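You operate a simulated robot arm through the tools that you are given. There is no shell and no other tool. Be economical: measure what you need, move in short steps, check, and stop when the job is done.

Carry out the task below with a simulated robot arm. There is one attempt and no reset: what you move stays moved.

JOB
Put one of the saucers from the top of the orange-edged table on the top of the grey table. Then fetch the orange dish and set it on the shelf under the wooden table. Then pull the drawer of the grid box open. The order counts.

It is judged by the outcome, as a careful person would: the job done as asked, and still so three seconds after it is handed in. It fails if anything else is knocked over, pushed out of place, dropped, spilled or broken.

ROBOT AND FRAMES
A 6-joint arm with a two-finger parallel gripper on a trunk, on a base that drives. Base frame: it is fixed to the floor where the robot stands at the start and does not move with it; the origin is under the middle of the robot, x ahead of it, y to its left, z up. Units: mm, rad, N and s.
With the tool pointing down near the work surface it reaches from about 480 to 880 mm from the robot's upright axis, wherever it stands. Its first joint turns from -2.007 to 2.007 rad. Places, roughly: drawer of the grid box [-2900, -6600, 800]; orange dish [750, 1500, 750]; shelf under the wooden table [3500, -1400, 300]; top of the grey table [1600, -1000, 700]. Payload 4.2 kg.
The tool frame sits at the grasp point between the pads (the TCP): z along the fingers, y along the line on which they close. The tips reach 23 mm beyond it. The gripper opens to 94 mm. The fingers are 38 mm wide and 10 mm thick; the gripper's body (54 by 96 mm) begins 39 mm behind the TCP.
Orientation is told as [roll, pitch, yaw] about the base's x, y, z axes, in that order, counted from this pose: with the fingers straight down and closing along the base's y, the tool's x points along the base's -x, its y along +y and its z along -z.

CONTROLS
- The arm moves only by the tool arm_command. Its argument "steps" is text: rows parted by semicolons, each of 7 numbers parted by spaces: the gripper command, from -1 (shut) to 1 (fully open), values between in proportion, then the shift along the tool's x, y, z in units of 100 mm (1.0 is 100 mm), then the turn, a rotation vector about the tool's x, y, z in units of 120 degrees (1.0 is 120 degrees). In form: hand tx ty tz rx ry rz; .... A call has 1 to 12 rows; each row is the pose to reach, as a shift and turn from the pose commanded when the call began, along the tool's axes at that moment. A call with a number of a shift or a turn outside -1 to 1 is refused whole. A row lasts 0.2 s, in which the tool goes at most 50 mm and 0.15 rad; a call with a longer step from one row to the next is refused whole, and so is a gripper value outside its range. A pose out of reach is approached as far as the arm can. The call stops where the force on the tool passes 40 N (or 10 N more than at its start, if that is more) or the arm is blocked; 0.2 s more then pass. Each finger travels about 108 mm/s and halts on what it meets, pressing with about 42 N; the grip force reading is that of the motor and also rises with nothing between the fingers. The clock runs only during rows and for 0.2 s after the last one: add rows that repeat a pose to give the fingers time. It gives the time, the measured TCP pose, the force on the tool (base axes), the opening and the grip force at its end, in the units of the frame above (readings bear some noise), with the torque about the TCP (base axes, N m) and any sound that the robot's microphone picked up.
- Cameras (640 x 400 px; columns grow to the right, rows downward): "scene" is now at [228.5, 193.4, 1244.7]; the picture's right is [-0.00, -1.00, 0.00], its down [-0.79, 0.00, -0.62] and it looks along [0.62, -0.00, -0.79] (base axes); focal length 261 px, centre (320, 200). "wrist" rides on the gripper at [86, 16, -74] in the tool frame; the picture's right is [-0.18, 0.98, 0.00], its down [-0.58, -0.11, -0.81] and it looks along [-0.79, -0.15, 0.59] (tool axes); focal length 243 px, centre (320, 200). There is no depth. A picture from a camera that has moved, and an enlarged one, comes with that camera's place and axes in the base frame and with its lens.
- camera(camera): a new picture of that camera. No time passes.
- raise_lower(by): slides the trunk up (or, below 0, down) by that many mm; the arm and the scene camera ride with it, the base frame stays. It gives what a move gives, with no picture.
- drive_base(legs): drives the robot by 1 to 6 legs, each [ahead, turn to the left] in mm and rad, along the robot's own axes; the way and the turn of a leg run together, so that a leg with both is an arc; at most 1500 mm and 3.142 rad a leg. The arm and the cameras ride along, it lands a little off, and it stops where it bumps. It gives what a move gives.
- head_to(pan, tilt): turns the head with the scene camera to pan (to the left, within 1.396 rad either way) and tilt (down, from -0.506 to 1.204), counted from straight ahead of the robot. It gives what a move gives.
- inspect(camera, box): a new picture of the part [left, top, right, bottom] of that camera's present view, enlarged. No time passes.
- job_done(): hands the job in; it is judged then, once.

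Work in short steps. Places have to be worked out from the pictures, the camera data and where the tool is seen: move nearer, look again, correct. Check each grasp and each placing, and mend what went wrong. You have 165 turns and 112 pictures in all, those below and enlarged ones among them. Open the gripper and draw the arm clear of the work before you hand the job in, unless the task says otherwise; then end with one line.

The tools are called after "Call:" by a JSON object that holds its "method" and its "body". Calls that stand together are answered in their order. arm_command: Moves the arm, as the interface text tells. Its arguments: {"type":"object","properties":{"steps":{"type":"string"}},"required":["steps"]} The other tools are called the same way: raise_lower (by) slides the trunk up or down; drive_base (legs) drives the base; head_to (pan, tilt) turns the head that bears the scene camera; camera (camera) takes a picture; inspect (camera, box) takes an enlarged picture of a part of a camera's view; job_done () hands the job in.

At the start:

```text
time_s: 0.0
position: [344.8, 266.0, 985.3]
orientation: [0.0, -0.001, -0.001]
force: [-0.8, 0.5, 0.2]
wrist_torque: [-0.02, 0.02, 0.01]
gripper_width: 94.1
grasp_force: 0.1
trunk travel left (down, up): [-625.0, 365.0]
robot x, y, heading: [3.7, -0.3, 0.0]
head pan, tilt: [-0.002, 0.908]
```

scene: 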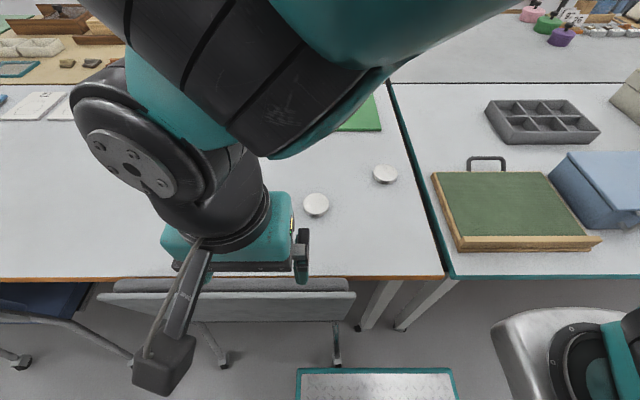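
wrist: 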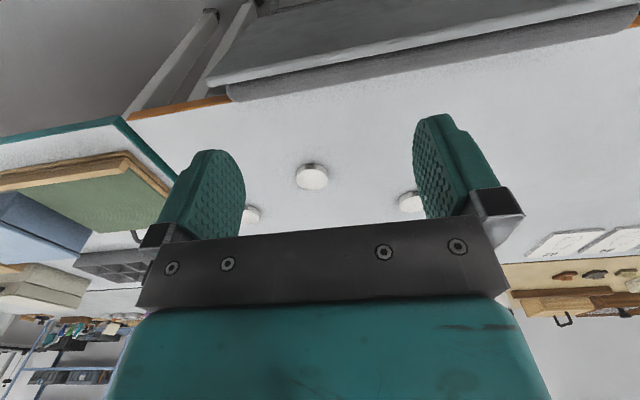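

I'll look around first: the saucers sit ahead at about z≈755. Next I turn the head to see the grey table.

Call:
{"method": "head_to", "body": {"pan": -0.6, "tilt": 0.4}}

Call:
{"method": "camera", "body": {"camera": "scene"}}

Call:
{"method": "head_to", "body": {"pan": 0.9, "tilt": 0.5}}

Call:
{"method": "camera", "body": {"camera": "scene"}}

Call:
{"method": "head_to", "body": {"pan": -1.39, "tilt": 0.5}}

Call:
{"method": "camera", "body": {"camera": "scene"}}

```text
time_s: 1.0
position: [344.1, 267.2, 984.3]
orientation: [-0.001, -0.002, -0.001]
force: [-0.4, 0.1, 0.2]
wrist_torque: [-0.01, 0.01, 0.02]
gripper_width: 93.9
grasp_force: 0.1
trunk travel left (down, up): [-625.0, 365.0]
robot x, y, heading: [-0.7, -2.8, 0.003]
head pan, tilt: [-0.6, 0.4]
```

```text
109 pictures are left
camera scene: at [229.9, 141.2, 1288.2], right [-0.56, -0.83, 0.0], down [-0.32, 0.22, -0.92], along [0.76, -0.52, -0.39], focal length 261 px, centre (320, 200)
```

scene: 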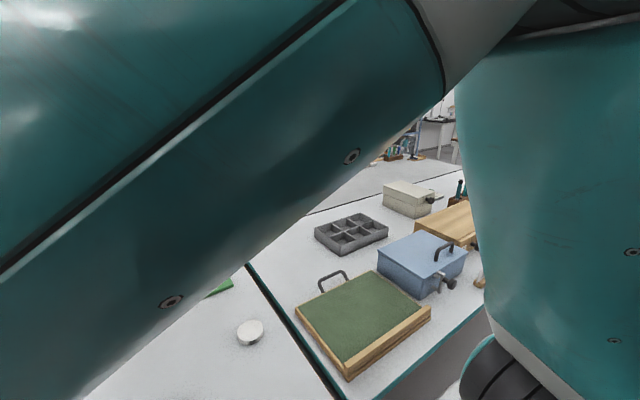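

```text
time_s: 2.6
position: [342.8, 266.3, 983.4]
orientation: [0.0, 0.0, 0.0]
force: [0.7, 0.3, 0.0]
wrist_torque: [-0.01, -0.02, -0.03]
gripper_width: 93.9
grasp_force: 0.0
trunk travel left (down, up): [-625.0, 365.0]
robot x, y, heading: [3.8, -0.7, -0.002]
head pan, tilt: [0.901, 0.499]
```

```text
108 pictures are left
camera scene: at [210.0, 264.8, 1279.1], right [0.78, -0.62, 0.0], down [-0.3, -0.37, -0.88], along [0.55, 0.69, -0.48], focal length 261 px, centre (320, 200)
```

scene: 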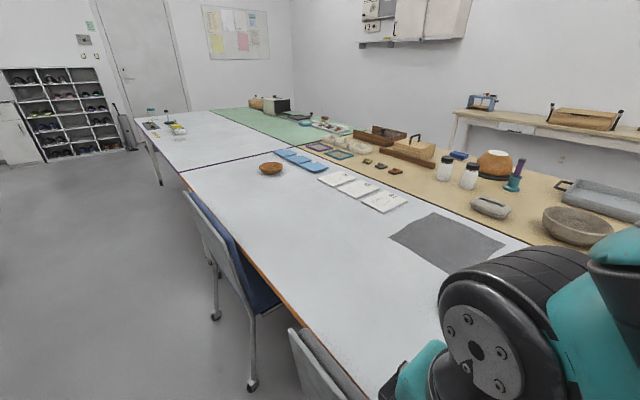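

```text
time_s: 4.7
position: [344.1, 267.1, 984.0]
orientation: [0.001, 0.001, 0.0]
force: [-0.1, -0.2, 0.6]
wrist_torque: [-0.01, -0.02, -0.01]
gripper_width: 94.1
grasp_force: 0.2
trunk travel left (down, up): [-625.0, 365.0]
robot x, y, heading: [0.8, 0.4, 0.0]
head pan, tilt: [-1.389, 0.499]
```

```text
107 pictures are left
camera scene: at [169.9, 104.0, 1279.1], right [-0.98, -0.18, 0.0], down [-0.09, 0.47, -0.88], along [0.16, -0.86, -0.48], focal length 261 px, centre (320, 200)
```

scene: 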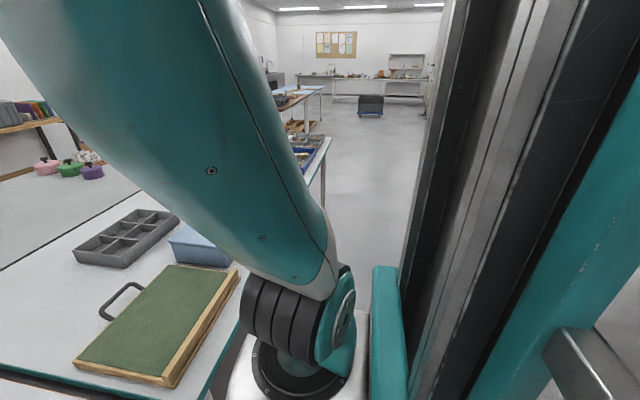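

The bowl lies far left on the orange-edged table; nearest saucer about (600, 203). I move the arm toward a point above it.

Call:
{"method": "arm_command", "body": {"steps": "1 -0.4 -0.1 0.2 0 0 0; 1 -0.8 -0.3 0.3 0 0 0; 1 -1 -0.32 0.5 0 0 0"}}

Call:
{"method": "arm_command", "body": {"steps": "1 -0.4 -0.1 0.2 0 0 0; 1 -0.8 -0.3 0.3 0 0 0; 1 -1 -0.32 0.5 0 0 0"}}

Call:
{"method": "camera", "body": {"camera": "wrist"}}

Call:
{"method": "head_to", "body": {"pan": 0, "tilt": 0.908}}

Call:
{"method": "camera", "body": {"camera": "scene"}}

```text
time_s: 5.5
position: [445.7, 234.7, 933.7]
orientation: [0.001, 0.0, -0.002]
force: [-0.3, 0.4, -0.6]
wrist_torque: [0.01, 0.01, -0.05]
gripper_width: 94.1
grasp_force: 0.0
trunk travel left (down, up): [-625.0, 365.0]
robot x, y, heading: [-2.8, 0.1, -0.001]
head pan, tilt: [-1.389, 0.499]
```

```text
time_s: 6.3
position: [544.7, 201.8, 884.2]
orientation: [-0.002, 0.0, -0.003]
force: [0.4, -0.5, 0.5]
wrist_torque: [-0.01, -0.03, -0.01]
gripper_width: 94.3
grasp_force: 0.0
trunk travel left (down, up): [-625.0, 365.0]
robot x, y, heading: [-0.4, -1.7, -0.002]
head pan, tilt: [-1.389, 0.499]
```

```text
106 pictures are left
camera wrist: at [457.8, 218.7, 959.5], right [0.18, 0.98, 0.0], down [0.58, -0.11, 0.81], along [0.79, -0.15, -0.59], focal length 243 px, centre (320, 200)
```

wrist: 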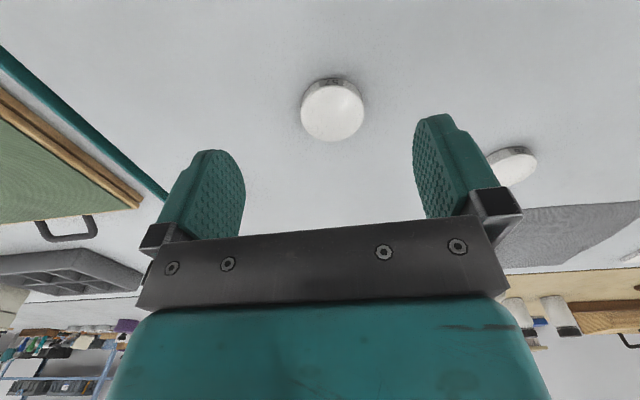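

```text
time_s: 7.9
position: [545.2, 201.6, 884.4]
orientation: [-0.001, 0.001, 0.001]
force: [0.5, -0.3, -0.4]
wrist_torque: [0.03, -0.01, 0.05]
gripper_width: 94.1
grasp_force: 0.0
trunk travel left (down, up): [-625.0, 365.0]
robot x, y, heading: [3.3, -2.5, 0.003]
head pan, tilt: [0.0, 0.908]
```

```text
105 pictures are left
camera scene: at [228.6, 193.5, 1244.7], right [0.0, -1.0, 0.0], down [-0.79, 0.0, -0.62], along [0.62, 0.0, -0.79], focal length 261 px, centre (320, 200)
```

scene: 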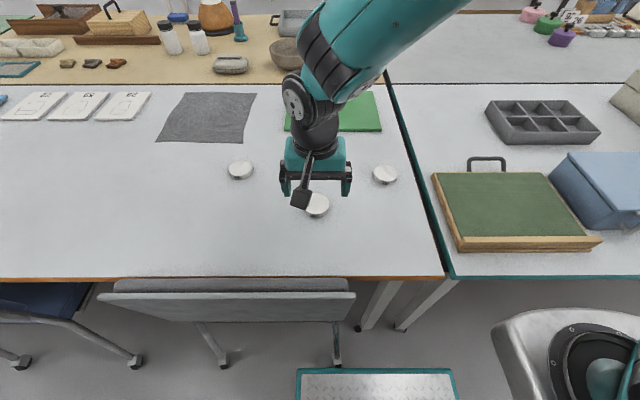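

Saucer ≈ (601, 204), top at about z 745, ~64 mm wide. I move above it and lower part of the way.

Call:
{"method": "arm_command", "body": {"steps": "1 -0.3 0.02 0.2 0 0 0; 1 -0.56 0.02 0.6 0 0 0; 1 -0.56 0.02 0.9 0 0 0"}}

Call:
{"method": "camera", "body": {"camera": "wrist"}}

Call:
{"method": "inspect", "body": {"camera": "scene", "box": [220, 120, 420, 245]}}

```text
time_s: 8.7
position: [600.5, 204.3, 795.4]
orientation: [-0.002, 0.0, -0.002]
force: [-0.1, 0.6, 0.0]
wrist_torque: [-0.01, -0.01, 0.01]
gripper_width: 94.0
grasp_force: 0.1
trunk travel left (down, up): [-625.0, 365.0]
robot x, y, heading: [-0.5, -0.0, -0.006]
head pan, tilt: [0.0, 0.908]
```

```text
104 pictures are left
camera wrist: at [514.6, 221.5, 868.7], right [0.18, 0.98, 0.0], down [0.58, -0.11, 0.81], along [0.79, -0.15, -0.59], focal length 243 px, centre (320, 200)
```

wrist: 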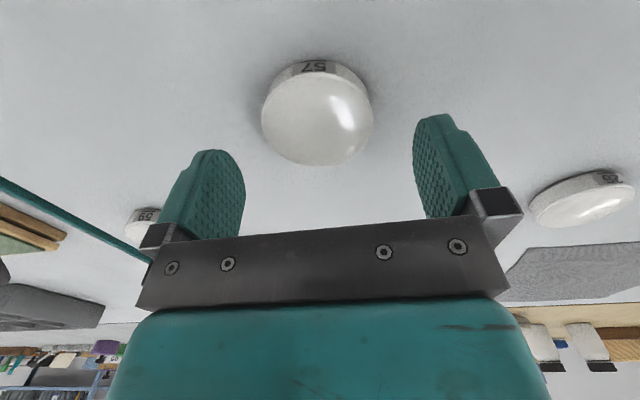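

```text
3.20 times, centred on (320, 182) of scene
camera zoom: at [228.3, 193.4, 1244.8], right [0.0, -1.0, 0.0], down [-0.79, 0.0, -0.62], along [0.62, 0.0, -0.79], focal length 834 px, centre (320, 256)
```

zoom: 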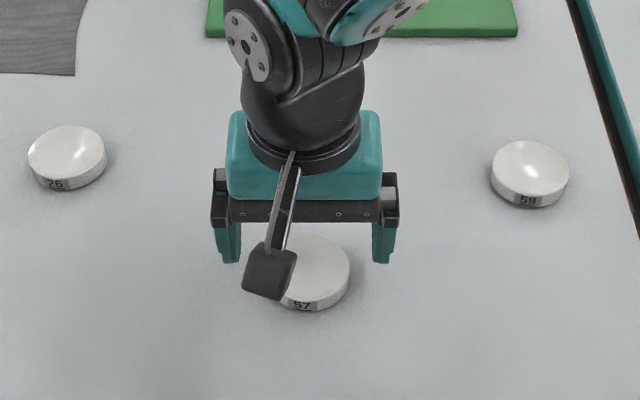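

Centre about (599, 204), top about z 745. I lower further, then look again.

Call:
{"method": "arm_command", "body": {"steps": "1 0 0 0.15 0 0 0; 1 0 0 0.32 0 0 0"}}

Call:
{"method": "inspect", "body": {"camera": "wrist", "box": [120, 20, 520, 270]}}

Call:
{"method": "inspect", "body": {"camera": "scene", "box": [270, 150, 370, 212]}}

```text
time_s: 9.3
position: [600.5, 204.9, 763.2]
orientation: [-0.001, 0.001, 0.001]
force: [-3.2, -2.6, 10.3]
wrist_torque: [-0.37, 0.22, 0.04]
gripper_width: 94.1
grasp_force: 0.1
trunk travel left (down, up): [-625.0, 365.0]
robot x, y, heading: [0.7, 0.2, -0.001]
head pan, tilt: [0.0, 0.908]
```

```text
1.60 times, centred on (320, 145) of wrist
camera zoom: at [513.7, 222.0, 837.4], right [0.18, 0.98, 0.0], down [0.58, -0.11, 0.81], along [0.79, -0.15, -0.59], focal length 388 px, centre (320, 288)
```

zoom: 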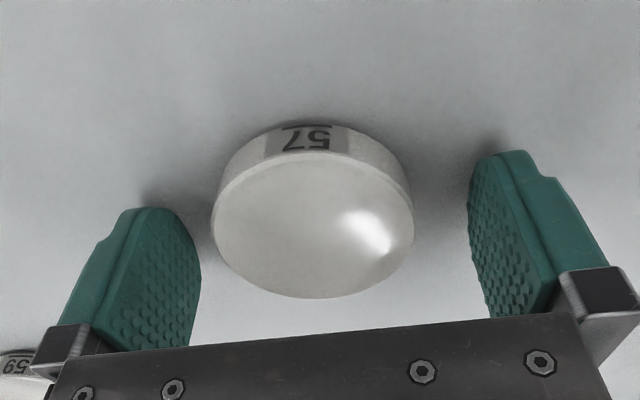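

```text
6.40 times, centred on (320, 181) of scene
camera zoom: at [228.2, 193.3, 1245.1], right [0.0, -1.0, 0.0], down [-0.79, 0.0, -0.62], along [0.62, 0.0, -0.79], focal length 1669 px, centre (320, 322)
```

zoom: 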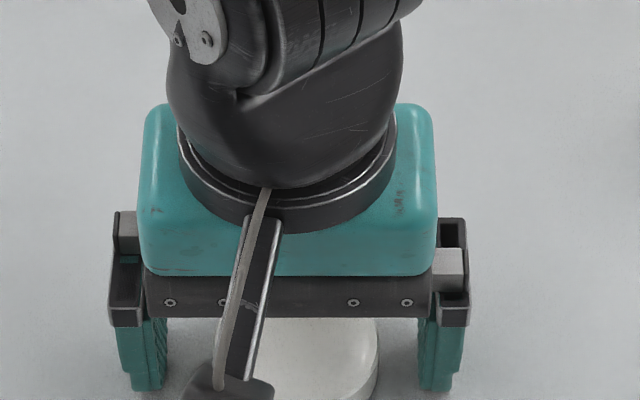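

The tips just touch the table (z≈740), so the saucer's centre is about x 591. I rise 4 mm, shift back 9 mm and close.

Call:
{"method": "arm_command", "body": {"steps": "1 0 0 -0.04 0 0 0; 1 0.09 0 -0.04 0 0 0; 0.5 0.09 0 -0.04 0 0 0; 0 0.09 0 -0.04 0 0 0; -1 0.09 0 -0.04 0 0 0; -1 0.09 0 -0.04 0 0 0; -1 0.09 0 -0.04 0 0 0"}}

Call:
{"method": "arm_command", "body": {"steps": "-1 0 0 -0.3 0 0 0; -1 0 0 -0.7 0 0 0; -1 0 0 -1 0 0 0"}}

Call:
{"method": "camera", "body": {"camera": "wrist"}}

```text
time_s: 10.9
position: [591.8, 204.9, 766.2]
orientation: [-0.001, -0.001, -0.001]
force: [0.2, 0.0, 0.1]
wrist_torque: [0.01, 0.01, 0.0]
gripper_width: 60.1
grasp_force: 41.9
trunk travel left (down, up): [-625.0, 365.0]
robot x, y, heading: [1.4, 3.8, -0.001]
head pan, tilt: [0.0, 0.908]
```

```text
time_s: 11.7
position: [590.7, 203.9, 865.6]
orientation: [0.0, 0.004, 0.001]
force: [-0.3, 0.8, -0.5]
wrist_torque: [-0.02, 0.02, -0.01]
gripper_width: 60.2
grasp_force: 42.1
trunk travel left (down, up): [-625.0, 365.0]
robot x, y, heading: [0.7, 0.1, -0.001]
head pan, tilt: [0.0, 0.908]
```

```text
100 pictures are left
camera wrist: at [504.9, 221.6, 940.0], right [0.18, 0.98, 0.0], down [0.58, -0.11, 0.81], along [0.79, -0.15, -0.59], focal length 243 px, centre (320, 200)
```

wrist: 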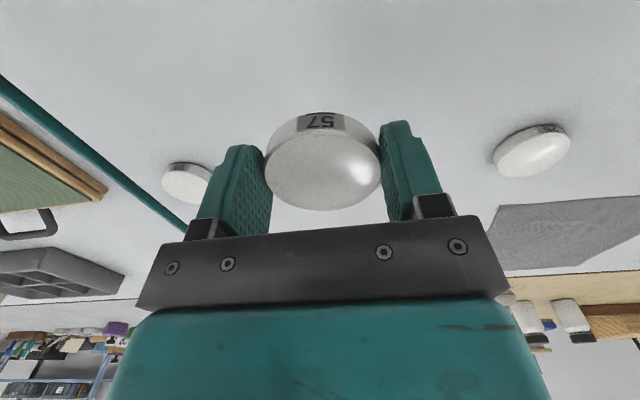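

The saucer is held (60 mm). I raise the trunk to get an overview and draw the arm in.

Call:
{"method": "raise_lower", "body": {"by": 360}}

Call:
{"method": "arm_command", "body": {"steps": "-1 0.4 0 0 0 0 0; -1 0.8 0 0 0 0 0; -1 1 0 0 0 0 0"}}

Call:
{"method": "arm_command", "body": {"steps": "-1 0.4 0 0 0 0 0; -1 0.8 0 0 0 0 0; -1 1 0 0 0 0 0"}}

Call:
{"method": "head_to", "body": {"pan": -0.9, "tilt": 0.35}}

Call:
{"method": "camera", "body": {"camera": "scene"}}

Call:
{"method": "head_to", "body": {"pan": 0.3, "tilt": 0.35}}

Call:
{"method": "camera", "body": {"camera": "scene"}}

```text
time_s: 15.2
position: [590.4, 204.7, 1225.2]
orientation: [0.0, 0.001, 0.0]
force: [-0.1, 0.3, -0.9]
wrist_torque: [0.0, 0.02, 0.01]
gripper_width: 60.1
grasp_force: 41.8
trunk travel left (down, up): [-985.0, 5.0]
robot x, y, heading: [-3.0, -0.1, 0.001]
head pan, tilt: [0.0, 0.908]
```

```text
time_s: 16.0
position: [491.5, 204.3, 1224.7]
orientation: [-0.001, 0.0, 0.0]
force: [0.9, 0.0, -1.6]
wrist_torque: [0.0, 0.03, 0.03]
gripper_width: 60.1
grasp_force: 42.6
trunk travel left (down, up): [-985.0, 5.0]
robot x, y, heading: [1.5, 0.8, -0.005]
head pan, tilt: [0.0, 0.908]
```

```text
time_s: 16.8
position: [390.7, 205.2, 1224.4]
orientation: [0.0, 0.001, -0.001]
force: [1.1, -0.4, -1.4]
wrist_torque: [0.02, 0.02, -0.02]
gripper_width: 60.0
grasp_force: 41.7
trunk travel left (down, up): [-985.0, 5.0]
robot x, y, heading: [2.0, 2.0, -0.0]
head pan, tilt: [0.0, 0.908]
```

```text
time_s: 18.0
position: [391.1, 204.2, 1225.9]
orientation: [0.0, 0.0, 0.001]
force: [0.0, 1.2, -1.7]
wrist_torque: [-0.01, 0.0, 0.06]
gripper_width: 60.3
grasp_force: 42.5
trunk travel left (down, up): [-985.0, 5.0]
robot x, y, heading: [3.1, -0.5, -0.0]
head pan, tilt: [-0.901, 0.351]
```

```text
99 pictures are left
camera scene: at [211.4, 120.6, 1652.7], right [-0.78, -0.62, 0.0], down [-0.21, 0.27, -0.94], along [0.58, -0.74, -0.34], focal length 261 px, centre (320, 200)
```

scene: 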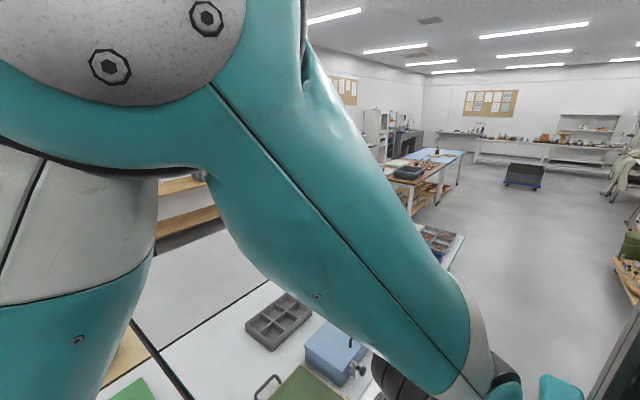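

```text
time_s: 19.4
position: [390.4, 205.1, 1225.2]
orientation: [0.0, 0.0, 0.0]
force: [-0.9, -0.3, -0.8]
wrist_torque: [0.0, 0.01, 0.0]
gripper_width: 59.9
grasp_force: 42.0
trunk travel left (down, up): [-985.0, 5.0]
robot x, y, heading: [1.5, -1.5, 0.003]
head pan, tilt: [0.3, 0.351]
```

```text
98 pictures are left
camera scene: at [242.5, 221.0, 1652.8], right [0.29, -0.96, 0.0], down [-0.33, -0.1, -0.94], along [0.9, 0.28, -0.34], focal length 261 px, centre (320, 200)
```

scene: 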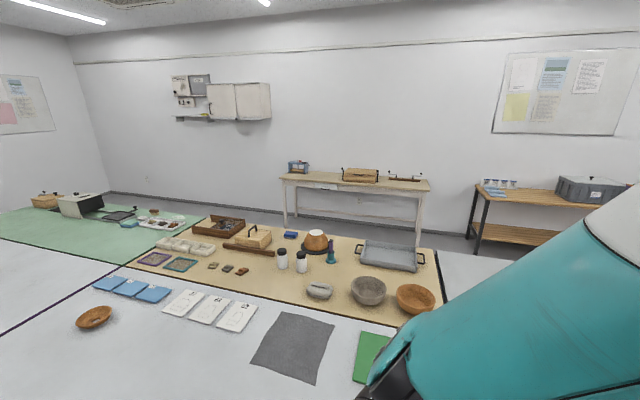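

The wooden table with a low shelf is against the back wall. Before backing away I check behind on both sides.

Call:
{"method": "head_to", "body": {"pan": 1.39, "tilt": 0.6}}

Call:
{"method": "camera", "body": {"camera": "scene"}}

Call:
{"method": "head_to", "body": {"pan": -1.39, "tilt": 0.3}}

Call:
{"method": "camera", "body": {"camera": "scene"}}

```text
time_s: 20.7
position: [389.9, 204.6, 1225.1]
orientation: [-0.001, -0.001, 0.001]
force: [-0.5, 0.2, -1.6]
wrist_torque: [0.0, 0.06, 0.03]
gripper_width: 60.1
grasp_force: 42.2
trunk travel left (down, up): [-985.0, 5.0]
robot x, y, heading: [0.4, 3.2, 0.001]
head pan, tilt: [1.389, 0.6]
```

```text
97 pictures are left
camera scene: at [169.5, 280.4, 1630.0], right [0.98, -0.18, 0.0], down [-0.1, -0.56, -0.83], along [0.15, 0.81, -0.56], focal length 261 px, centre (320, 200)
```

scene: 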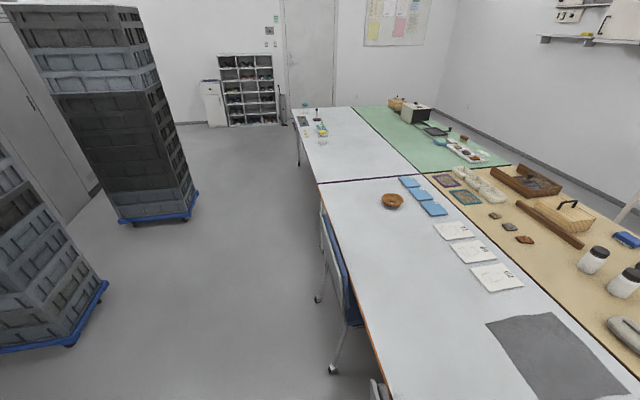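

```text
time_s: 23.1
position: [390.9, 204.1, 1225.5]
orientation: [0.001, 0.001, 0.0]
force: [0.2, -0.2, -1.5]
wrist_torque: [0.0, 0.03, -0.01]
gripper_width: 60.0
grasp_force: 41.4
trunk travel left (down, up): [-985.0, 5.0]
robot x, y, heading: [1.8, 0.5, -0.002]
head pan, tilt: [-1.389, 0.3]
```

```text
96 pictures are left
camera scene: at [170.4, 101.7, 1657.5], right [-0.98, -0.18, 0.0], down [-0.05, 0.29, -0.96], along [0.17, -0.94, -0.3], focal length 261 px, centre (320, 200)
```

scene: 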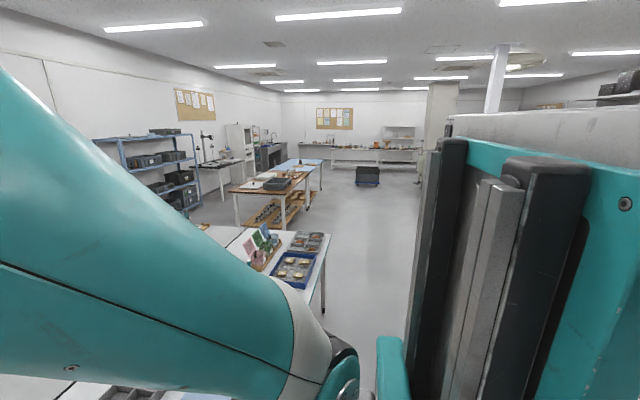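

Rear clearance is over a metre, and there's a passage past the table block's right end around y≈-1800…-2900. I back off, turn right and look.

Call:
{"method": "drive_base", "body": {"legs": [[-380, 0], [0, -1.571]]}}

Call:
{"method": "head_to", "body": {"pan": 0.6, "tilt": 0.35}}

Call:
{"method": "camera", "body": {"camera": "scene"}}

Call:
{"method": "head_to", "body": {"pan": -0.1, "tilt": 0.35}}

Call:
{"method": "camera", "body": {"camera": "scene"}}

```text
time_s: 29.4
position: [-175.3, -390.4, 1224.6]
orientation: [0.001, 0.0, -1.569]
force: [0.0, -0.8, -1.1]
wrist_torque: [-0.01, -0.01, 0.02]
gripper_width: 60.1
grasp_force: 41.9
trunk travel left (down, up): [-985.0, 5.0]
robot x, y, heading: [-379.6, -1.0, -1.572]
head pan, tilt: [-1.389, 0.3]
```

```text
time_s: 31.3
position: [-174.6, -390.8, 1225.7]
orientation: [0.0, -0.001, -1.568]
force: [-0.2, -0.4, -0.8]
wrist_torque: [0.03, -0.01, -0.02]
gripper_width: 60.0
grasp_force: 41.5
trunk travel left (down, up): [-985.0, 5.0]
robot x, y, heading: [-378.4, 1.7, -1.567]
head pan, tilt: [0.6, 0.351]
```

```text
95 pictures are left
camera scene: at [-130.6, -230.1, 1652.8], right [-0.82, -0.57, 0.0], down [-0.19, 0.28, -0.94], along [0.53, -0.77, -0.34], focal length 261 px, centre (320, 200)
```

scene: 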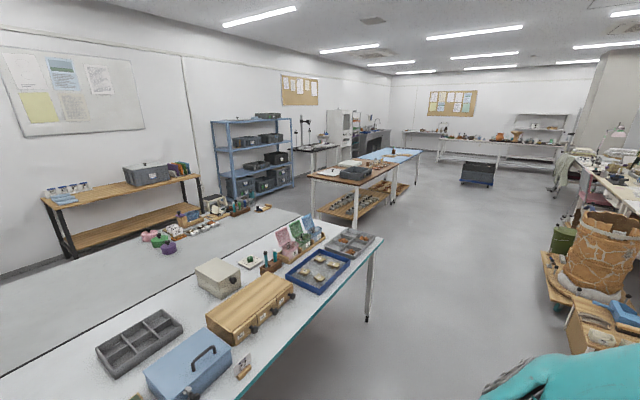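

```text
time_s: 32.4
position: [-173.7, -390.5, 1224.9]
orientation: [0.002, -0.001, -1.568]
force: [-0.6, -0.6, -1.1]
wrist_torque: [0.05, -0.03, -0.01]
gripper_width: 60.0
grasp_force: 41.9
trunk travel left (down, up): [-985.0, 5.0]
robot x, y, heading: [-378.9, 0.7, -1.568]
head pan, tilt: [-0.099, 0.351]
```

```text
94 pictures are left
camera scene: at [-192.3, -246.1, 1652.8], right [-1.0, 0.1, 0.0], down [0.03, 0.34, -0.94], along [-0.09, -0.93, -0.34], focal length 261 px, centre (320, 200)
```

scene: 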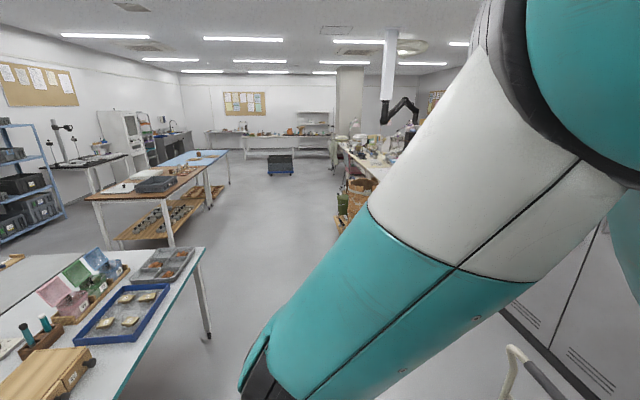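

The aisle past the block's end (y −1850 to −3000) is clear. I drive along, turn left into it and stop beside the grey table's end.

Call:
{"method": "drive_base", "body": {"legs": [[1200, 0], [1180, 0], [0, 1.571], [1000, 0]]}}

Call:
{"method": "head_to", "body": {"pan": 0.9, "tilt": 0.5}}

Call:
{"method": "camera", "body": {"camera": "scene"}}

```text
time_s: 52.7
position: [1037.2, -2166.5, 1224.7]
orientation: [0.0, 0.0, 0.007]
force: [0.1, 0.5, -0.3]
wrist_torque: [0.04, -0.01, 0.01]
gripper_width: 60.0
grasp_force: 41.7
trunk travel left (down, up): [-985.0, 5.0]
robot x, y, heading: [648.2, -2374.7, 0.003]
head pan, tilt: [-0.099, 0.351]
```

```text
time_s: 54.0
position: [1036.0, -2168.2, 1225.7]
orientation: [0.001, 0.0, 0.007]
force: [-0.2, -0.3, -0.3]
wrist_torque: [0.01, 0.01, -0.01]
gripper_width: 59.8
grasp_force: 42.5
trunk travel left (down, up): [-985.0, 5.0]
robot x, y, heading: [643.4, -2376.3, 0.008]
head pan, tilt: [0.901, 0.499]
```

```text
93 pictures are left
camera scene: at [855.7, -2108.4, 1639.1], right [0.79, -0.62, 0.0], down [-0.3, -0.38, -0.88], along [0.54, 0.69, -0.48], focal length 261 px, centre (320, 200)
```

scene: 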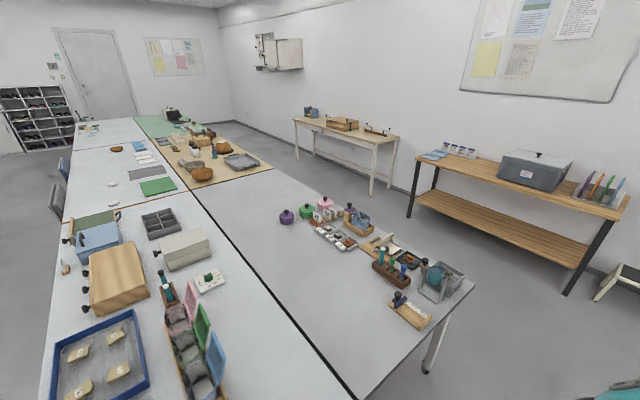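

The grey table's end edge is at y≈-1862, x 1150–1910, and (1335, −1620) is a free spot. I drive ahead level with it.

Call:
{"method": "drive_base", "body": {"legs": [[690, 0]]}}

Call:
{"method": "head_to", "body": {"pan": 1.39, "tilt": 0.75}}

Call:
{"method": "camera", "body": {"camera": "scene"}}

```text
time_s: 57.8
position: [1732.8, -2167.7, 1225.0]
orientation: [0.002, -0.001, 0.0]
force: [-0.5, 0.0, -1.0]
wrist_torque: [-0.03, 0.02, 0.01]
gripper_width: 59.9
grasp_force: 41.7
trunk travel left (down, up): [-985.0, 5.0]
robot x, y, heading: [1339.7, -2371.9, -0.003]
head pan, tilt: [0.901, 0.499]
```

```text
time_s: 58.7
position: [1733.9, -2165.9, 1225.4]
orientation: [-0.001, 0.001, 0.0]
force: [-0.4, 0.7, -0.4]
wrist_torque: [0.0, -0.01, 0.0]
gripper_width: 59.9
grasp_force: 42.2
trunk travel left (down, up): [-985.0, 5.0]
robot x, y, heading: [1343.1, -2370.1, -0.001]
head pan, tilt: [1.389, 0.75]
```

```text
92 pictures are left
camera scene: at [1511.0, -2097.1, 1617.2], right [0.98, -0.18, 0.0], down [-0.12, -0.67, -0.73], along [0.13, 0.72, -0.68], focal length 261 px, centre (320, 200)
```

scene: 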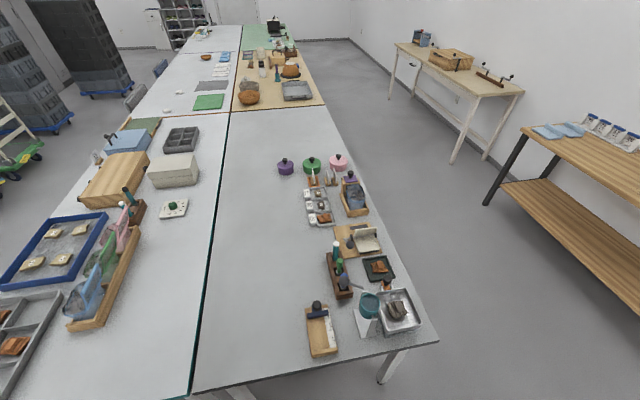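

The left part of the grey top is free. I swing the tool at height to above (1340, −1650).

Call:
{"method": "arm_command", "body": {"steps": "-1 0.2 0.33 0 0 0 0; -1 0.4 0.66 0 0 0 0; -1 0.6 1 0 0 0 0"}}

Call:
{"method": "arm_command", "body": {"steps": "-1 0.25 0.33 0 0 0 0; -1 0.5 0.66 0 0 0 0; -1 0.8 1 0 0 0 0"}}

Call:
{"method": "arm_command", "body": {"steps": "-1 0.25 0.33 0 0 0 0; -1 0.5 0.66 0 0 0 0; -1 0.8 1 0 0 0 0"}}

Call:
{"method": "arm_command", "body": {"steps": "-1 0.25 0.33 0 0 0 0; -1 0.5 0.66 0 0 0 0; -1 0.8 1 0 0 0 0"}}

Call:
{"method": "arm_command", "body": {"steps": "-1 0.25 0.33 0 0 0 0; -1 0.5 0.66 0 0 0 0; -1 0.8 1 0 0 0 0"}}

Call:
{"method": "camera", "body": {"camera": "scene"}}

```text
time_s: 59.5
position: [1673.4, -2068.0, 1224.7]
orientation: [0.0, 0.001, 0.0]
force: [0.4, -0.9, -0.6]
wrist_torque: [0.03, 0.02, -0.01]
gripper_width: 60.2
grasp_force: 41.7
trunk travel left (down, up): [-985.0, 5.0]
robot x, y, heading: [1341.6, -2371.6, 0.001]
head pan, tilt: [1.389, 0.75]
```

```text
time_s: 60.5
position: [1623.3, -1963.5, 1236.7]
orientation: [0.025, -0.001, -0.056]
force: [0.4, -0.8, -1.1]
wrist_torque: [0.01, 0.03, 0.01]
gripper_width: 59.8
grasp_force: 42.2
trunk travel left (down, up): [-985.0, 5.0]
robot x, y, heading: [1343.2, -2370.5, -0.002]
head pan, tilt: [1.389, 0.75]
stopped in row 3: the arm was blocked; the commanded pose is now the measured one
```

```text
time_s: 61.3
position: [1555.5, -1858.8, 1237.5]
orientation: [0.019, -0.006, -0.082]
force: [-3.2, 0.7, 0.9]
wrist_torque: [-0.07, -0.22, -0.04]
gripper_width: 59.5
grasp_force: 42.0
trunk travel left (down, up): [-985.0, 5.0]
robot x, y, heading: [1341.3, -2371.3, 0.005]
head pan, tilt: [1.389, 0.75]
```

```text
time_s: 62.1
position: [1497.9, -1810.6, 1239.9]
orientation: [0.021, -0.001, -0.051]
force: [0.0, -0.1, -0.2]
wrist_torque: [0.01, 0.01, 0.0]
gripper_width: 59.9
grasp_force: 41.3
out of reach, approached as far as the arm can: row 2, 3
trunk travel left (down, up): [-985.0, 5.0]
robot x, y, heading: [1345.5, -2373.5, -0.003]
head pan, tilt: [1.389, 0.75]
```

```text
time_s: 63.1
position: [1495.8, -1810.2, 1243.4]
orientation: [0.019, -0.001, -0.105]
force: [1.1, -0.2, -0.7]
wrist_torque: [-0.01, 0.02, 0.03]
gripper_width: 59.8
grasp_force: 41.8
out of reach, approached as far as the arm can: row 1, 2, 3
trunk travel left (down, up): [-985.0, 5.0]
robot x, y, heading: [1342.9, -2372.8, 0.003]
head pan, tilt: [1.389, 0.75]
stopped in row 3: the arm was blocked; the commanded pose is now the measured one
```

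```text
91 pictures are left
camera scene: at [1511.2, -2097.1, 1617.1], right [0.98, -0.18, 0.0], down [-0.12, -0.67, -0.73], along [0.13, 0.72, -0.68], focal length 261 px, centre (320, 200)
```

scene: 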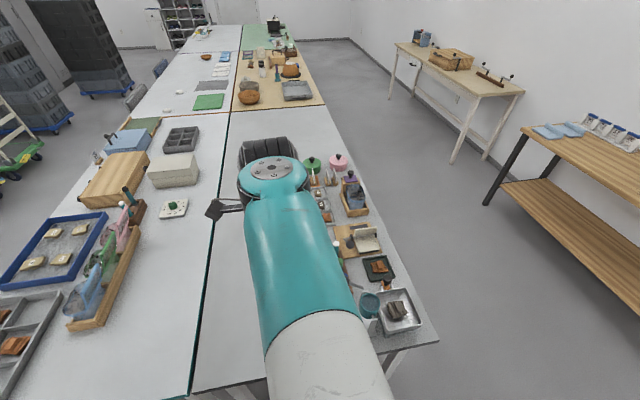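

The wrist seems near a joint limit, since I kept yaw fixed while the arm swung. I turn the tool along with the swing (yaw +0.85), staying high.

Call:
{"method": "arm_command", "body": {"steps": "-1 0 0 0 0 0 -0.07; -1 0 0 0 0 0 -0.14; -1 0 0 0 0 0 -0.21; -1 0 0 0 0 0 -0.28; -1 0 0 0 0 0 -0.35; -1 0 0 0 0 0 -0.42; -1 0 0 0 0 0 -0.42"}}

```text
time_s: 64.7
position: [1494.6, -1808.4, 1243.1]
orientation: [0.013, -0.018, 0.778]
force: [-0.1, 0.0, -0.6]
wrist_torque: [-0.03, 0.05, -0.05]
gripper_width: 60.0
grasp_force: 41.7
trunk travel left (down, up): [-985.0, 5.0]
robot x, y, heading: [1342.0, -2373.7, 0.006]
head pan, tilt: [1.389, 0.75]
```

Now translate to above (1340, −1655).

Call:
{"method": "arm_command", "body": {"steps": "-1 0 0.4 0 0 0 0; -1 0 0.8 0 0 0 0; -1 0 1 0 0 0 0"}}

Call:
{"method": "arm_command", "body": {"steps": "-1 0 0.4 0 0 0 0; -1 0 0.8 0 0 0 0; -1 0 1 0 0 0 0"}}

```text
time_s: 65.7
position: [1494.3, -1810.3, 1249.0]
orientation: [0.023, -0.019, 0.691]
force: [0.2, -0.2, -0.8]
wrist_torque: [0.0, 0.01, 0.04]
gripper_width: 59.7
grasp_force: 41.9
out of reach, approached as far as the arm can: row 1, 2, 3
trunk travel left (down, up): [-985.0, 5.0]
robot x, y, heading: [1343.0, -2372.2, -0.004]
head pan, tilt: [1.389, 0.75]
stopped in row 3: the arm was blocked; the commanded pose is now the measured one
```

```text
time_s: 66.7
position: [1495.2, -1807.6, 1260.6]
orientation: [0.035, -0.027, 0.635]
force: [0.2, 0.1, -0.8]
wrist_torque: [-0.01, 0.02, 0.02]
gripper_width: 59.8
grasp_force: 41.7
out of reach, approached as far as the arm can: row 1, 2, 3
trunk travel left (down, up): [-985.0, 5.0]
robot x, y, heading: [1347.3, -2370.9, 0.008]
head pan, tilt: [1.389, 0.75]
stopped in row 3: the arm was blocked; the commanded pose is now the measured one
```

Joint 1 seems to be at its limit. I turn the base left 0.6 rad so the target is comfortably ahead of the shoulder.

Call:
{"method": "drive_base", "body": {"legs": [[0, 0.7]]}}

Call:
{"method": "arm_command", "body": {"steps": "-1 0 0 0 0 0 0.07; -1 0 0 0 0 0 0.14; -1 0 0 0 0 0 0.21; -1 0 0 0 0 0 0.21"}}

```text
time_s: 69.0
position: [1094.5, -1841.8, 1262.3]
orientation: [0.035, -0.03, 1.336]
force: [-2.2, -2.3, -1.4]
wrist_torque: [0.11, -0.14, -0.05]
gripper_width: 60.1
grasp_force: 41.7
trunk travel left (down, up): [-985.0, 5.0]
robot x, y, heading: [1344.9, -2372.5, 0.696]
head pan, tilt: [1.389, 0.75]
```

```text
time_s: 70.0
position: [1094.0, -1842.2, 1261.8]
orientation: [0.046, -0.009, 0.896]
force: [0.5, 0.7, 0.0]
wrist_torque: [-0.04, 0.01, -0.03]
gripper_width: 59.9
grasp_force: 41.9
trunk travel left (down, up): [-985.0, 5.0]
robot x, y, heading: [1342.1, -2375.4, 0.703]
head pan, tilt: [1.389, 0.75]
```

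Now move toward (1340, −1655), straightening the small tilt.

Call:
{"method": "arm_command", "body": {"steps": "-1 -0.35 -0.08 0 0.011 0.002 0; -1 -0.7 -0.16 0 0.022 0.0043 0; -1 -1 -0.25 0 0.022 0.0043 0"}}

Call:
{"method": "arm_command", "body": {"steps": "-1 -0.35 -0.08 0 0 0 0; -1 -0.7 -0.16 0 0 0 0; -1 -1 -0.25 0 0 0 0"}}

Call:
{"method": "arm_command", "body": {"steps": "-1 -0.35 -0.08 0 0 0 0; -1 -0.7 -0.16 0 0 0 0; -1 -1 -0.25 0 0 0 0"}}

Call:
{"method": "head_to", "body": {"pan": 0.8, "tilt": 0.75}}

Call:
{"method": "camera", "body": {"camera": "scene"}}

```text
time_s: 70.8
position: [1176.4, -1780.1, 1262.7]
orientation: [-0.002, -0.002, 0.898]
force: [0.5, -0.2, -0.7]
wrist_torque: [-0.03, 0.0, 0.02]
gripper_width: 59.9
grasp_force: 42.5
trunk travel left (down, up): [-985.0, 5.0]
robot x, y, heading: [1341.7, -2371.3, 0.702]
head pan, tilt: [1.389, 0.75]
```

```text
time_s: 71.6
position: [1261.6, -1725.3, 1263.3]
orientation: [-0.005, -0.003, 0.896]
force: [0.5, -0.5, -0.3]
wrist_torque: [-0.04, 0.03, 0.04]
gripper_width: 59.9
grasp_force: 41.9
out of reach, approached as far as the arm can: row 2, 3
trunk travel left (down, up): [-985.0, 5.0]
robot x, y, heading: [1343.8, -2370.8, 0.699]
head pan, tilt: [1.389, 0.75]
```

```text
time_s: 72.4
position: [1343.0, -1685.8, 1260.9]
orientation: [-0.004, -0.002, 0.9]
force: [-0.5, -0.5, -0.9]
wrist_torque: [0.01, 0.0, 0.01]
gripper_width: 59.8
grasp_force: 42.4
out of reach, approached as far as the arm can: row 1, 2, 3
trunk travel left (down, up): [-985.0, 5.0]
robot x, y, heading: [1342.8, -2369.2, 0.699]
head pan, tilt: [1.389, 0.75]
```

```text
time_s: 73.4
position: [1342.5, -1686.8, 1261.1]
orientation: [-0.005, 0.0, 0.899]
force: [-0.5, -0.6, -1.4]
wrist_torque: [0.02, 0.0, -0.01]
gripper_width: 59.9
grasp_force: 42.0
trunk travel left (down, up): [-985.0, 5.0]
robot x, y, heading: [1345.9, -2372.5, 0.703]
head pan, tilt: [0.799, 0.75]
```

```text
90 pictures are left
camera scene: at [1340.7, -2043.8, 1617.1], right [1.0, -0.07, 0.0], down [-0.05, -0.68, -0.73], along [0.05, 0.73, -0.68], focal length 261 px, centre (320, 200)
```

scene: 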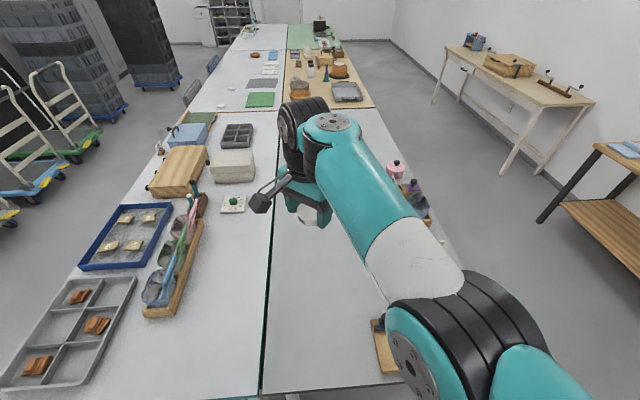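

The tool is above the free area at (1343, −1686). I lower the trunk 340 mm and check with the wrist camera.

Call:
{"method": "raise_lower", "body": {"by": -340}}

Call:
{"method": "camera", "body": {"camera": "wrist"}}

Call:
{"method": "camera", "body": {"camera": "scene"}}

```text
time_s: 76.7
position: [1343.7, -1686.4, 920.1]
orientation: [-0.004, -0.002, 0.898]
force: [-0.4, -0.6, -0.6]
wrist_torque: [-0.01, 0.01, -0.04]
gripper_width: 60.0
grasp_force: 42.2
trunk travel left (down, up): [-645.0, 345.0]
robot x, y, heading: [1339.8, -2376.2, 0.7]
head pan, tilt: [0.799, 0.75]
```

```text
89 pictures are left
camera wrist: at [1277.1, -1743.2, 995.1], right [-0.65, 0.76, 0.0], down [0.45, 0.39, 0.81], along [0.61, 0.53, -0.59], focal length 243 px, centre (320, 200)
```

wrist: 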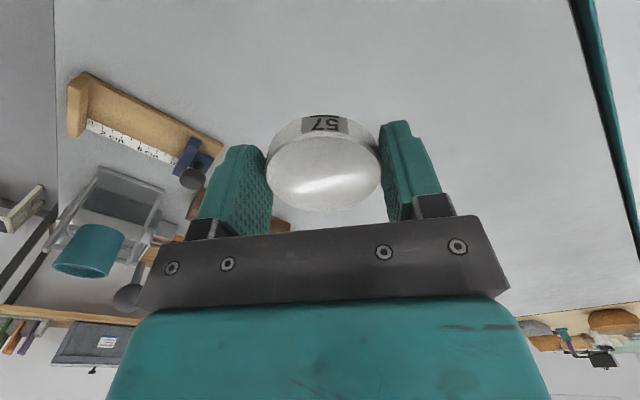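

```text
88 pictures are left
camera scene: at [1340.8, -2043.9, 1277.1], right [1.0, -0.07, 0.0], down [-0.05, -0.68, -0.73], along [0.05, 0.73, -0.68], focal length 261 px, centre (320, 200)
```

scene: 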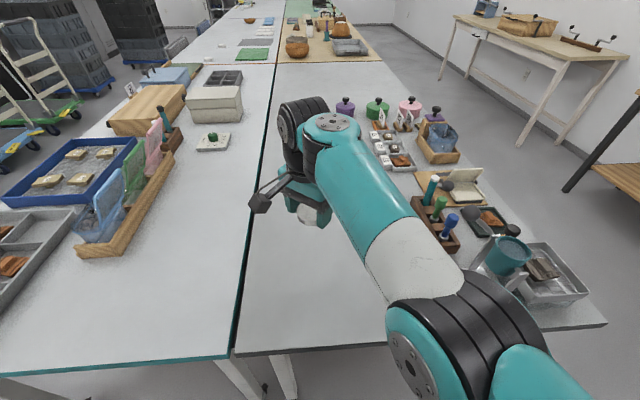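

Clear below. I lower the arm 100, then carefully further.

Call:
{"method": "arm_command", "body": {"steps": "-1 0 0 0.4 0 0 0; -1 0 0 0.8 0 0 0; -1 0 0 1 0 0 0"}}

Call:
{"method": "arm_command", "body": {"steps": "-1 0 0 0.15 0 0 0; -1 0 0 0.3 0 0 0; -1 0 0 0.4 0 0 0"}}

Call:
{"method": "inspect", "body": {"camera": "wrist", "box": [160, 40, 480, 240]}}

```text
time_s: 77.5
position: [1345.0, -1685.7, 821.8]
orientation: [-0.004, -0.003, 0.9]
force: [0.3, 0.0, 0.0]
wrist_torque: [0.02, 0.03, 0.02]
gripper_width: 59.8
grasp_force: 41.6
trunk travel left (down, up): [-645.0, 345.0]
robot x, y, heading: [1341.3, -2371.4, 0.698]
head pan, tilt: [0.799, 0.75]
```

```text
time_s: 78.3
position: [1344.7, -1688.4, 781.7]
orientation: [-0.002, -0.002, 0.897]
force: [-0.4, 0.6, -1.2]
wrist_torque: [0.01, 0.02, -0.01]
gripper_width: 59.8
grasp_force: 42.4
trunk travel left (down, up): [-645.0, 345.0]
robot x, y, heading: [1340.1, -2370.9, 0.699]
head pan, tilt: [0.799, 0.75]
```

```text
2.00 times, centred on (320, 140) of wrist
camera zoom: at [1278.4, -1744.6, 855.7], right [-0.65, 0.76, 0.0], down [0.45, 0.39, 0.81], along [0.61, 0.53, -0.59], focal length 485 px, centre (320, 320)
```

zoom: 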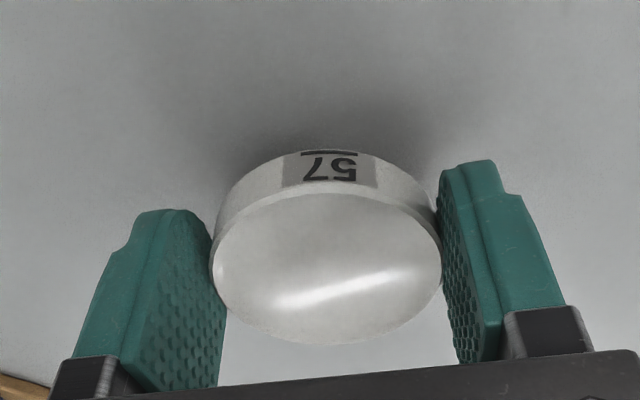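

The shadow shows a small gap still. I keep lowering in small steps, watching the force.

Call:
{"method": "arm_command", "body": {"steps": "-1 0 0 0.05 0 0 0; -1 0 0 0.1 0 0 0; -1 0 0 0.12 0 0 0"}}

Call:
{"method": "arm_command", "body": {"steps": "-1 0 0 0.02 0 0 0; -1 0 0 0.03 0 0 0"}}

```text
time_s: 79.1
position: [1345.2, -1688.2, 769.0]
orientation: [-0.002, -0.001, 0.898]
force: [-0.4, 0.0, -1.4]
wrist_torque: [-0.03, 0.02, 0.02]
gripper_width: 59.7
grasp_force: 41.9
out of reach, approached as far as the arm can: row 2, 3
trunk travel left (down, up): [-645.0, 345.0]
robot x, y, heading: [1344.6, -2372.0, 0.697]
head pan, tilt: [0.799, 0.75]
```

```text
time_s: 79.7
position: [1345.3, -1689.2, 766.8]
orientation: [0.0, -0.002, 0.9]
force: [0.1, 0.0, -1.0]
wrist_torque: [-0.02, 0.03, -0.01]
gripper_width: 59.7
grasp_force: 41.7
trunk travel left (down, up): [-645.0, 345.0]
robot x, y, heading: [1343.6, -2371.0, 0.698]
head pan, tilt: [0.799, 0.75]
```

No contact yet; a few mm more.

Call:
{"method": "arm_command", "body": {"steps": "-1 0 0 0.02 0 0 0; -1 0 0 0.04 0 0 0; -1 0 0 0.04 0 0 0"}}

Call:
{"method": "inspect", "body": {"camera": "wrist", "box": [160, 40, 480, 240]}}

```text
time_s: 80.5
position: [1346.1, -1690.6, 766.4]
orientation: [0.002, -0.006, 0.898]
force: [1.4, 0.1, 28.2]
wrist_torque: [-0.43, 0.0, -0.02]
gripper_width: 59.9
grasp_force: 42.4
trunk travel left (down, up): [-645.0, 345.0]
robot x, y, heading: [1345.3, -2370.9, 0.698]
head pan, tilt: [0.799, 0.75]
```

```text
2.00 times, centred on (320, 140) of wrist
camera zoom: at [1279.0, -1747.4, 840.2], right [-0.65, 0.76, 0.0], down [0.45, 0.38, 0.81], along [0.61, 0.53, -0.59], focal length 485 px, centre (320, 320)
```

zoom: 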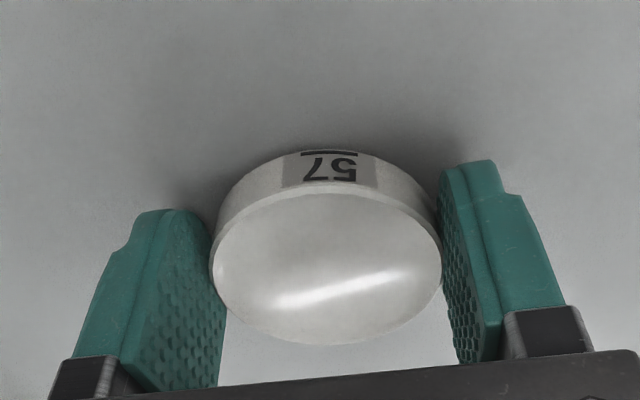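

The saucer rests on the table (28 N). I ease up 3 mm, open, then retreat upward.

Call:
{"method": "arm_command", "body": {"steps": "-1 0 0 -0.03 0 0 0; -0.2 0 0 -0.03 0 0 0; 0.3 0 0 -0.03 0 0 0; 1 0 0 -0.03 0 0 0; 1 0 0 -0.03 0 0 0; 1 0 0 -0.2 0 0 0; 1 0 0 -0.6 0 0 0; 1 0 0 -1 0 0 0"}}

Call:
{"method": "camera", "body": {"camera": "wrist"}}

```text
time_s: 82.3
position: [1344.0, -1688.8, 862.5]
orientation: [-0.01, -0.007, 0.897]
force: [0.7, 0.1, -0.2]
wrist_torque: [-0.03, 0.04, 0.03]
gripper_width: 94.0
grasp_force: 0.1
out of reach, approached as far as the arm can: row 7
trunk travel left (down, up): [-645.0, 345.0]
robot x, y, heading: [1343.7, -2374.3, 0.698]
head pan, tilt: [0.799, 0.75]
```

```text
85 pictures are left
camera wrist: at [1277.2, -1745.6, 936.3], right [-0.65, 0.76, -0.01], down [0.44, 0.39, 0.81], along [0.62, 0.52, -0.59], focal length 243 px, centre (320, 200)
```

wrist: 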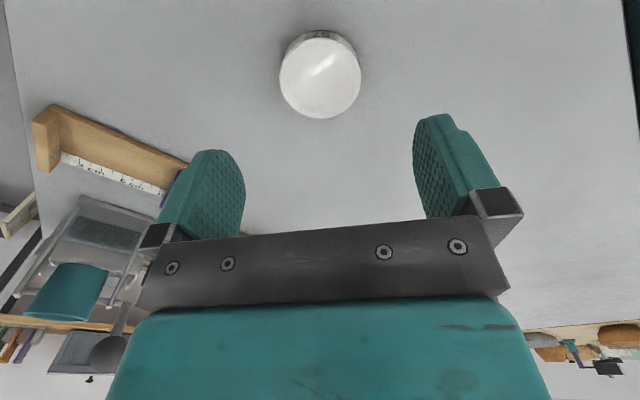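

Saucer 57 stands on the grey table. I raise the trunk and fold the arm back for driving.

Call:
{"method": "raise_lower", "body": {"by": 340}}

Call:
{"method": "arm_command", "body": {"steps": "1 0.12 -0.33 0 0 0 0; 1 0.24 -0.66 0 0 0 0; 1 0.38 -1 0 0 0 0"}}

Call:
{"method": "arm_command", "body": {"steps": "1 0.12 -0.33 0 0 0 0; 1 0.24 -0.66 0 0 0 0; 1 0.38 -1 0 0 0 0"}}

Call:
{"method": "arm_command", "body": {"steps": "1 0.12 -0.33 0 0 0 0; 1 0.24 -0.66 0 0 0 0; 1 0.38 -1 0 0 0 0"}}

Call:
{"method": "camera", "body": {"camera": "scene"}}

```text
time_s: 85.6
position: [1344.3, -1689.4, 1202.7]
orientation: [-0.01, -0.006, 0.898]
force: [-0.1, -0.1, -0.4]
wrist_torque: [-0.01, -0.02, 0.03]
gripper_width: 93.9
grasp_force: 0.1
trunk travel left (down, up): [-985.0, 5.0]
robot x, y, heading: [1340.1, -2365.1, 0.699]
head pan, tilt: [0.799, 0.75]
```

```text
time_s: 86.4
position: [1380.4, -1741.0, 1216.8]
orientation: [-0.019, -0.004, 0.897]
force: [-0.5, -0.2, -0.9]
wrist_torque: [0.03, -0.01, 0.02]
gripper_width: 94.1
grasp_force: 0.1
out of reach, approached as far as the arm can: row 1, 2, 3
trunk travel left (down, up): [-985.0, 5.0]
robot x, y, heading: [1343.8, -2376.0, 0.699]
head pan, tilt: [0.799, 0.75]
```

```text
time_s: 87.2
position: [1399.7, -1733.7, 1216.1]
orientation: [-0.019, -0.005, 0.897]
force: [0.2, 1.0, 0.1]
wrist_torque: [0.0, -0.04, -0.02]
gripper_width: 94.2
grasp_force: 0.1
out of reach, approached as far as the arm can: row 1, 2, 3
trunk travel left (down, up): [-985.0, 5.0]
robot x, y, heading: [1340.7, -2372.5, 0.697]
head pan, tilt: [0.799, 0.75]
```

```text
time_s: 88.0
position: [1419.0, -1727.7, 1218.1]
orientation: [-0.018, -0.003, 0.898]
force: [-0.7, 0.2, -0.6]
wrist_torque: [0.02, -0.08, 0.05]
gripper_width: 94.2
grasp_force: 0.2
out of reach, approached as far as the arm can: row 1, 2, 3
trunk travel left (down, up): [-985.0, 5.0]
robot x, y, heading: [1345.0, -2370.5, 0.701]
head pan, tilt: [0.799, 0.75]
```

```text
84 pictures are left
camera scene: at [1340.1, -2044.2, 1617.2], right [1.0, -0.07, 0.0], down [-0.05, -0.68, -0.73], along [0.05, 0.73, -0.68], focal length 261 px, centre (320, 200)
```

scene: 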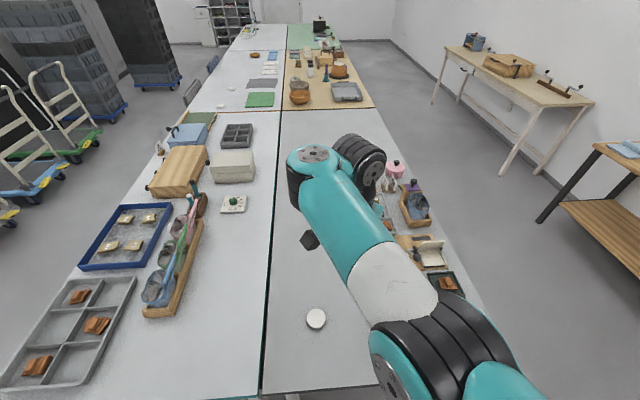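

The saucer stands on the grey top. The arm meets a limit folding straight in, so I go via the pose used at picking (robot-frame (590, 205)).

Call:
{"method": "arm_command", "body": {"steps": "1 -0.4 0 0 0 0 0; 1 -0.4 -0.4 0 0 0 0; 1 -0.4 -0.8 0 -0.008 0.001 0; 1 -0.4 -1 0 -0.008 0.001 0.03"}}

```text
time_s: 89.0
position: [1518.2, -1707.0, 1222.3]
orientation: [-0.008, 0.002, 0.834]
force: [0.8, 0.2, -0.4]
wrist_torque: [0.02, -0.01, 0.02]
gripper_width: 94.2
grasp_force: 0.1
out of reach, approached as far as the arm can: row 2, 3, 4
trunk travel left (down, up): [-985.0, 5.0]
robot x, y, heading: [1344.5, -2368.0, 0.703]
head pan, tilt: [0.799, 0.75]
```

Call:
{"method": "arm_command", "body": {"steps": "1 0 -0.3 0 0 0 0; 1 0 -0.6 0 0 0 0.02; 1 0 -1 0 0 0 0.05"}}

Call:
{"method": "camera", "body": {"camera": "scene"}}

```text
time_s: 89.8
position: [1593.1, -1704.0, 1223.2]
orientation: [-0.004, 0.002, 0.731]
force: [-0.2, 0.8, -0.1]
wrist_torque: [0.0, 0.01, 0.02]
gripper_width: 93.8
grasp_force: 0.1
out of reach, approached as far as the arm can: row 1, 2, 3
trunk travel left (down, up): [-985.0, 5.0]
robot x, y, heading: [1343.9, -2371.5, 0.703]
head pan, tilt: [0.799, 0.75]
```

```text
83 pictures are left
camera scene: at [1340.3, -2044.0, 1617.1], right [1.0, -0.07, 0.0], down [-0.05, -0.68, -0.73], along [0.05, 0.73, -0.68], focal length 261 px, centre (320, 200)
```

scene: 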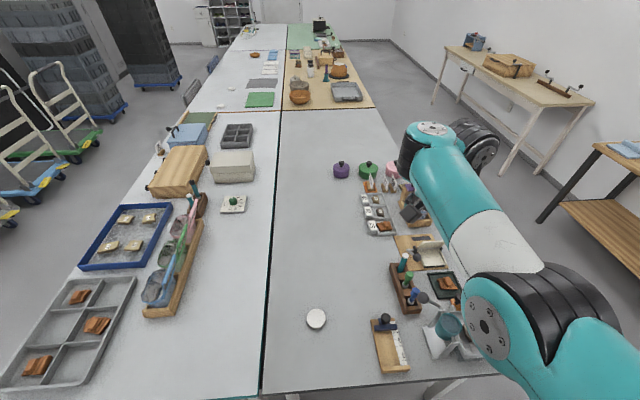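

Call:
{"method": "arm_command", "body": {"steps": "1 0 -0.3 0 0 0 0; 1 0 -0.6 0 0 0 0; 1 0 -1 0 0 0 0"}}

Call:
{"method": "arm_command", "body": {"steps": "1 0.3 0 0 0 0 0; 1 0.6 0 0 0 0 0; 1 1 0 0 0 0 0"}}

```text
time_s: 90.6
position: [1663.1, -1708.9, 1225.7]
orientation: [-0.003, 0.004, 0.73]
force: [0.8, 0.3, -0.6]
wrist_torque: [0.0, -0.03, 0.0]
gripper_width: 94.0
grasp_force: 0.0
out of reach, approached as far as the arm can: row 1, 2, 3
trunk travel left (down, up): [-985.0, 5.0]
robot x, y, heading: [1342.7, -2370.2, 0.697]
head pan, tilt: [0.799, 0.75]
```

```text
time_s: 91.4
position: [1598.8, -1701.2, 1225.9]
orientation: [0.0, 0.002, 0.73]
force: [0.0, 0.1, -0.2]
wrist_torque: [-0.01, 0.03, 0.01]
gripper_width: 93.8
grasp_force: 0.0
out of reach, approached as far as the arm can: row 1, 2, 3
trunk travel left (down, up): [-985.0, 5.0]
robot x, y, heading: [1342.7, -2371.4, 0.7]
head pan, tilt: [0.799, 0.75]
```

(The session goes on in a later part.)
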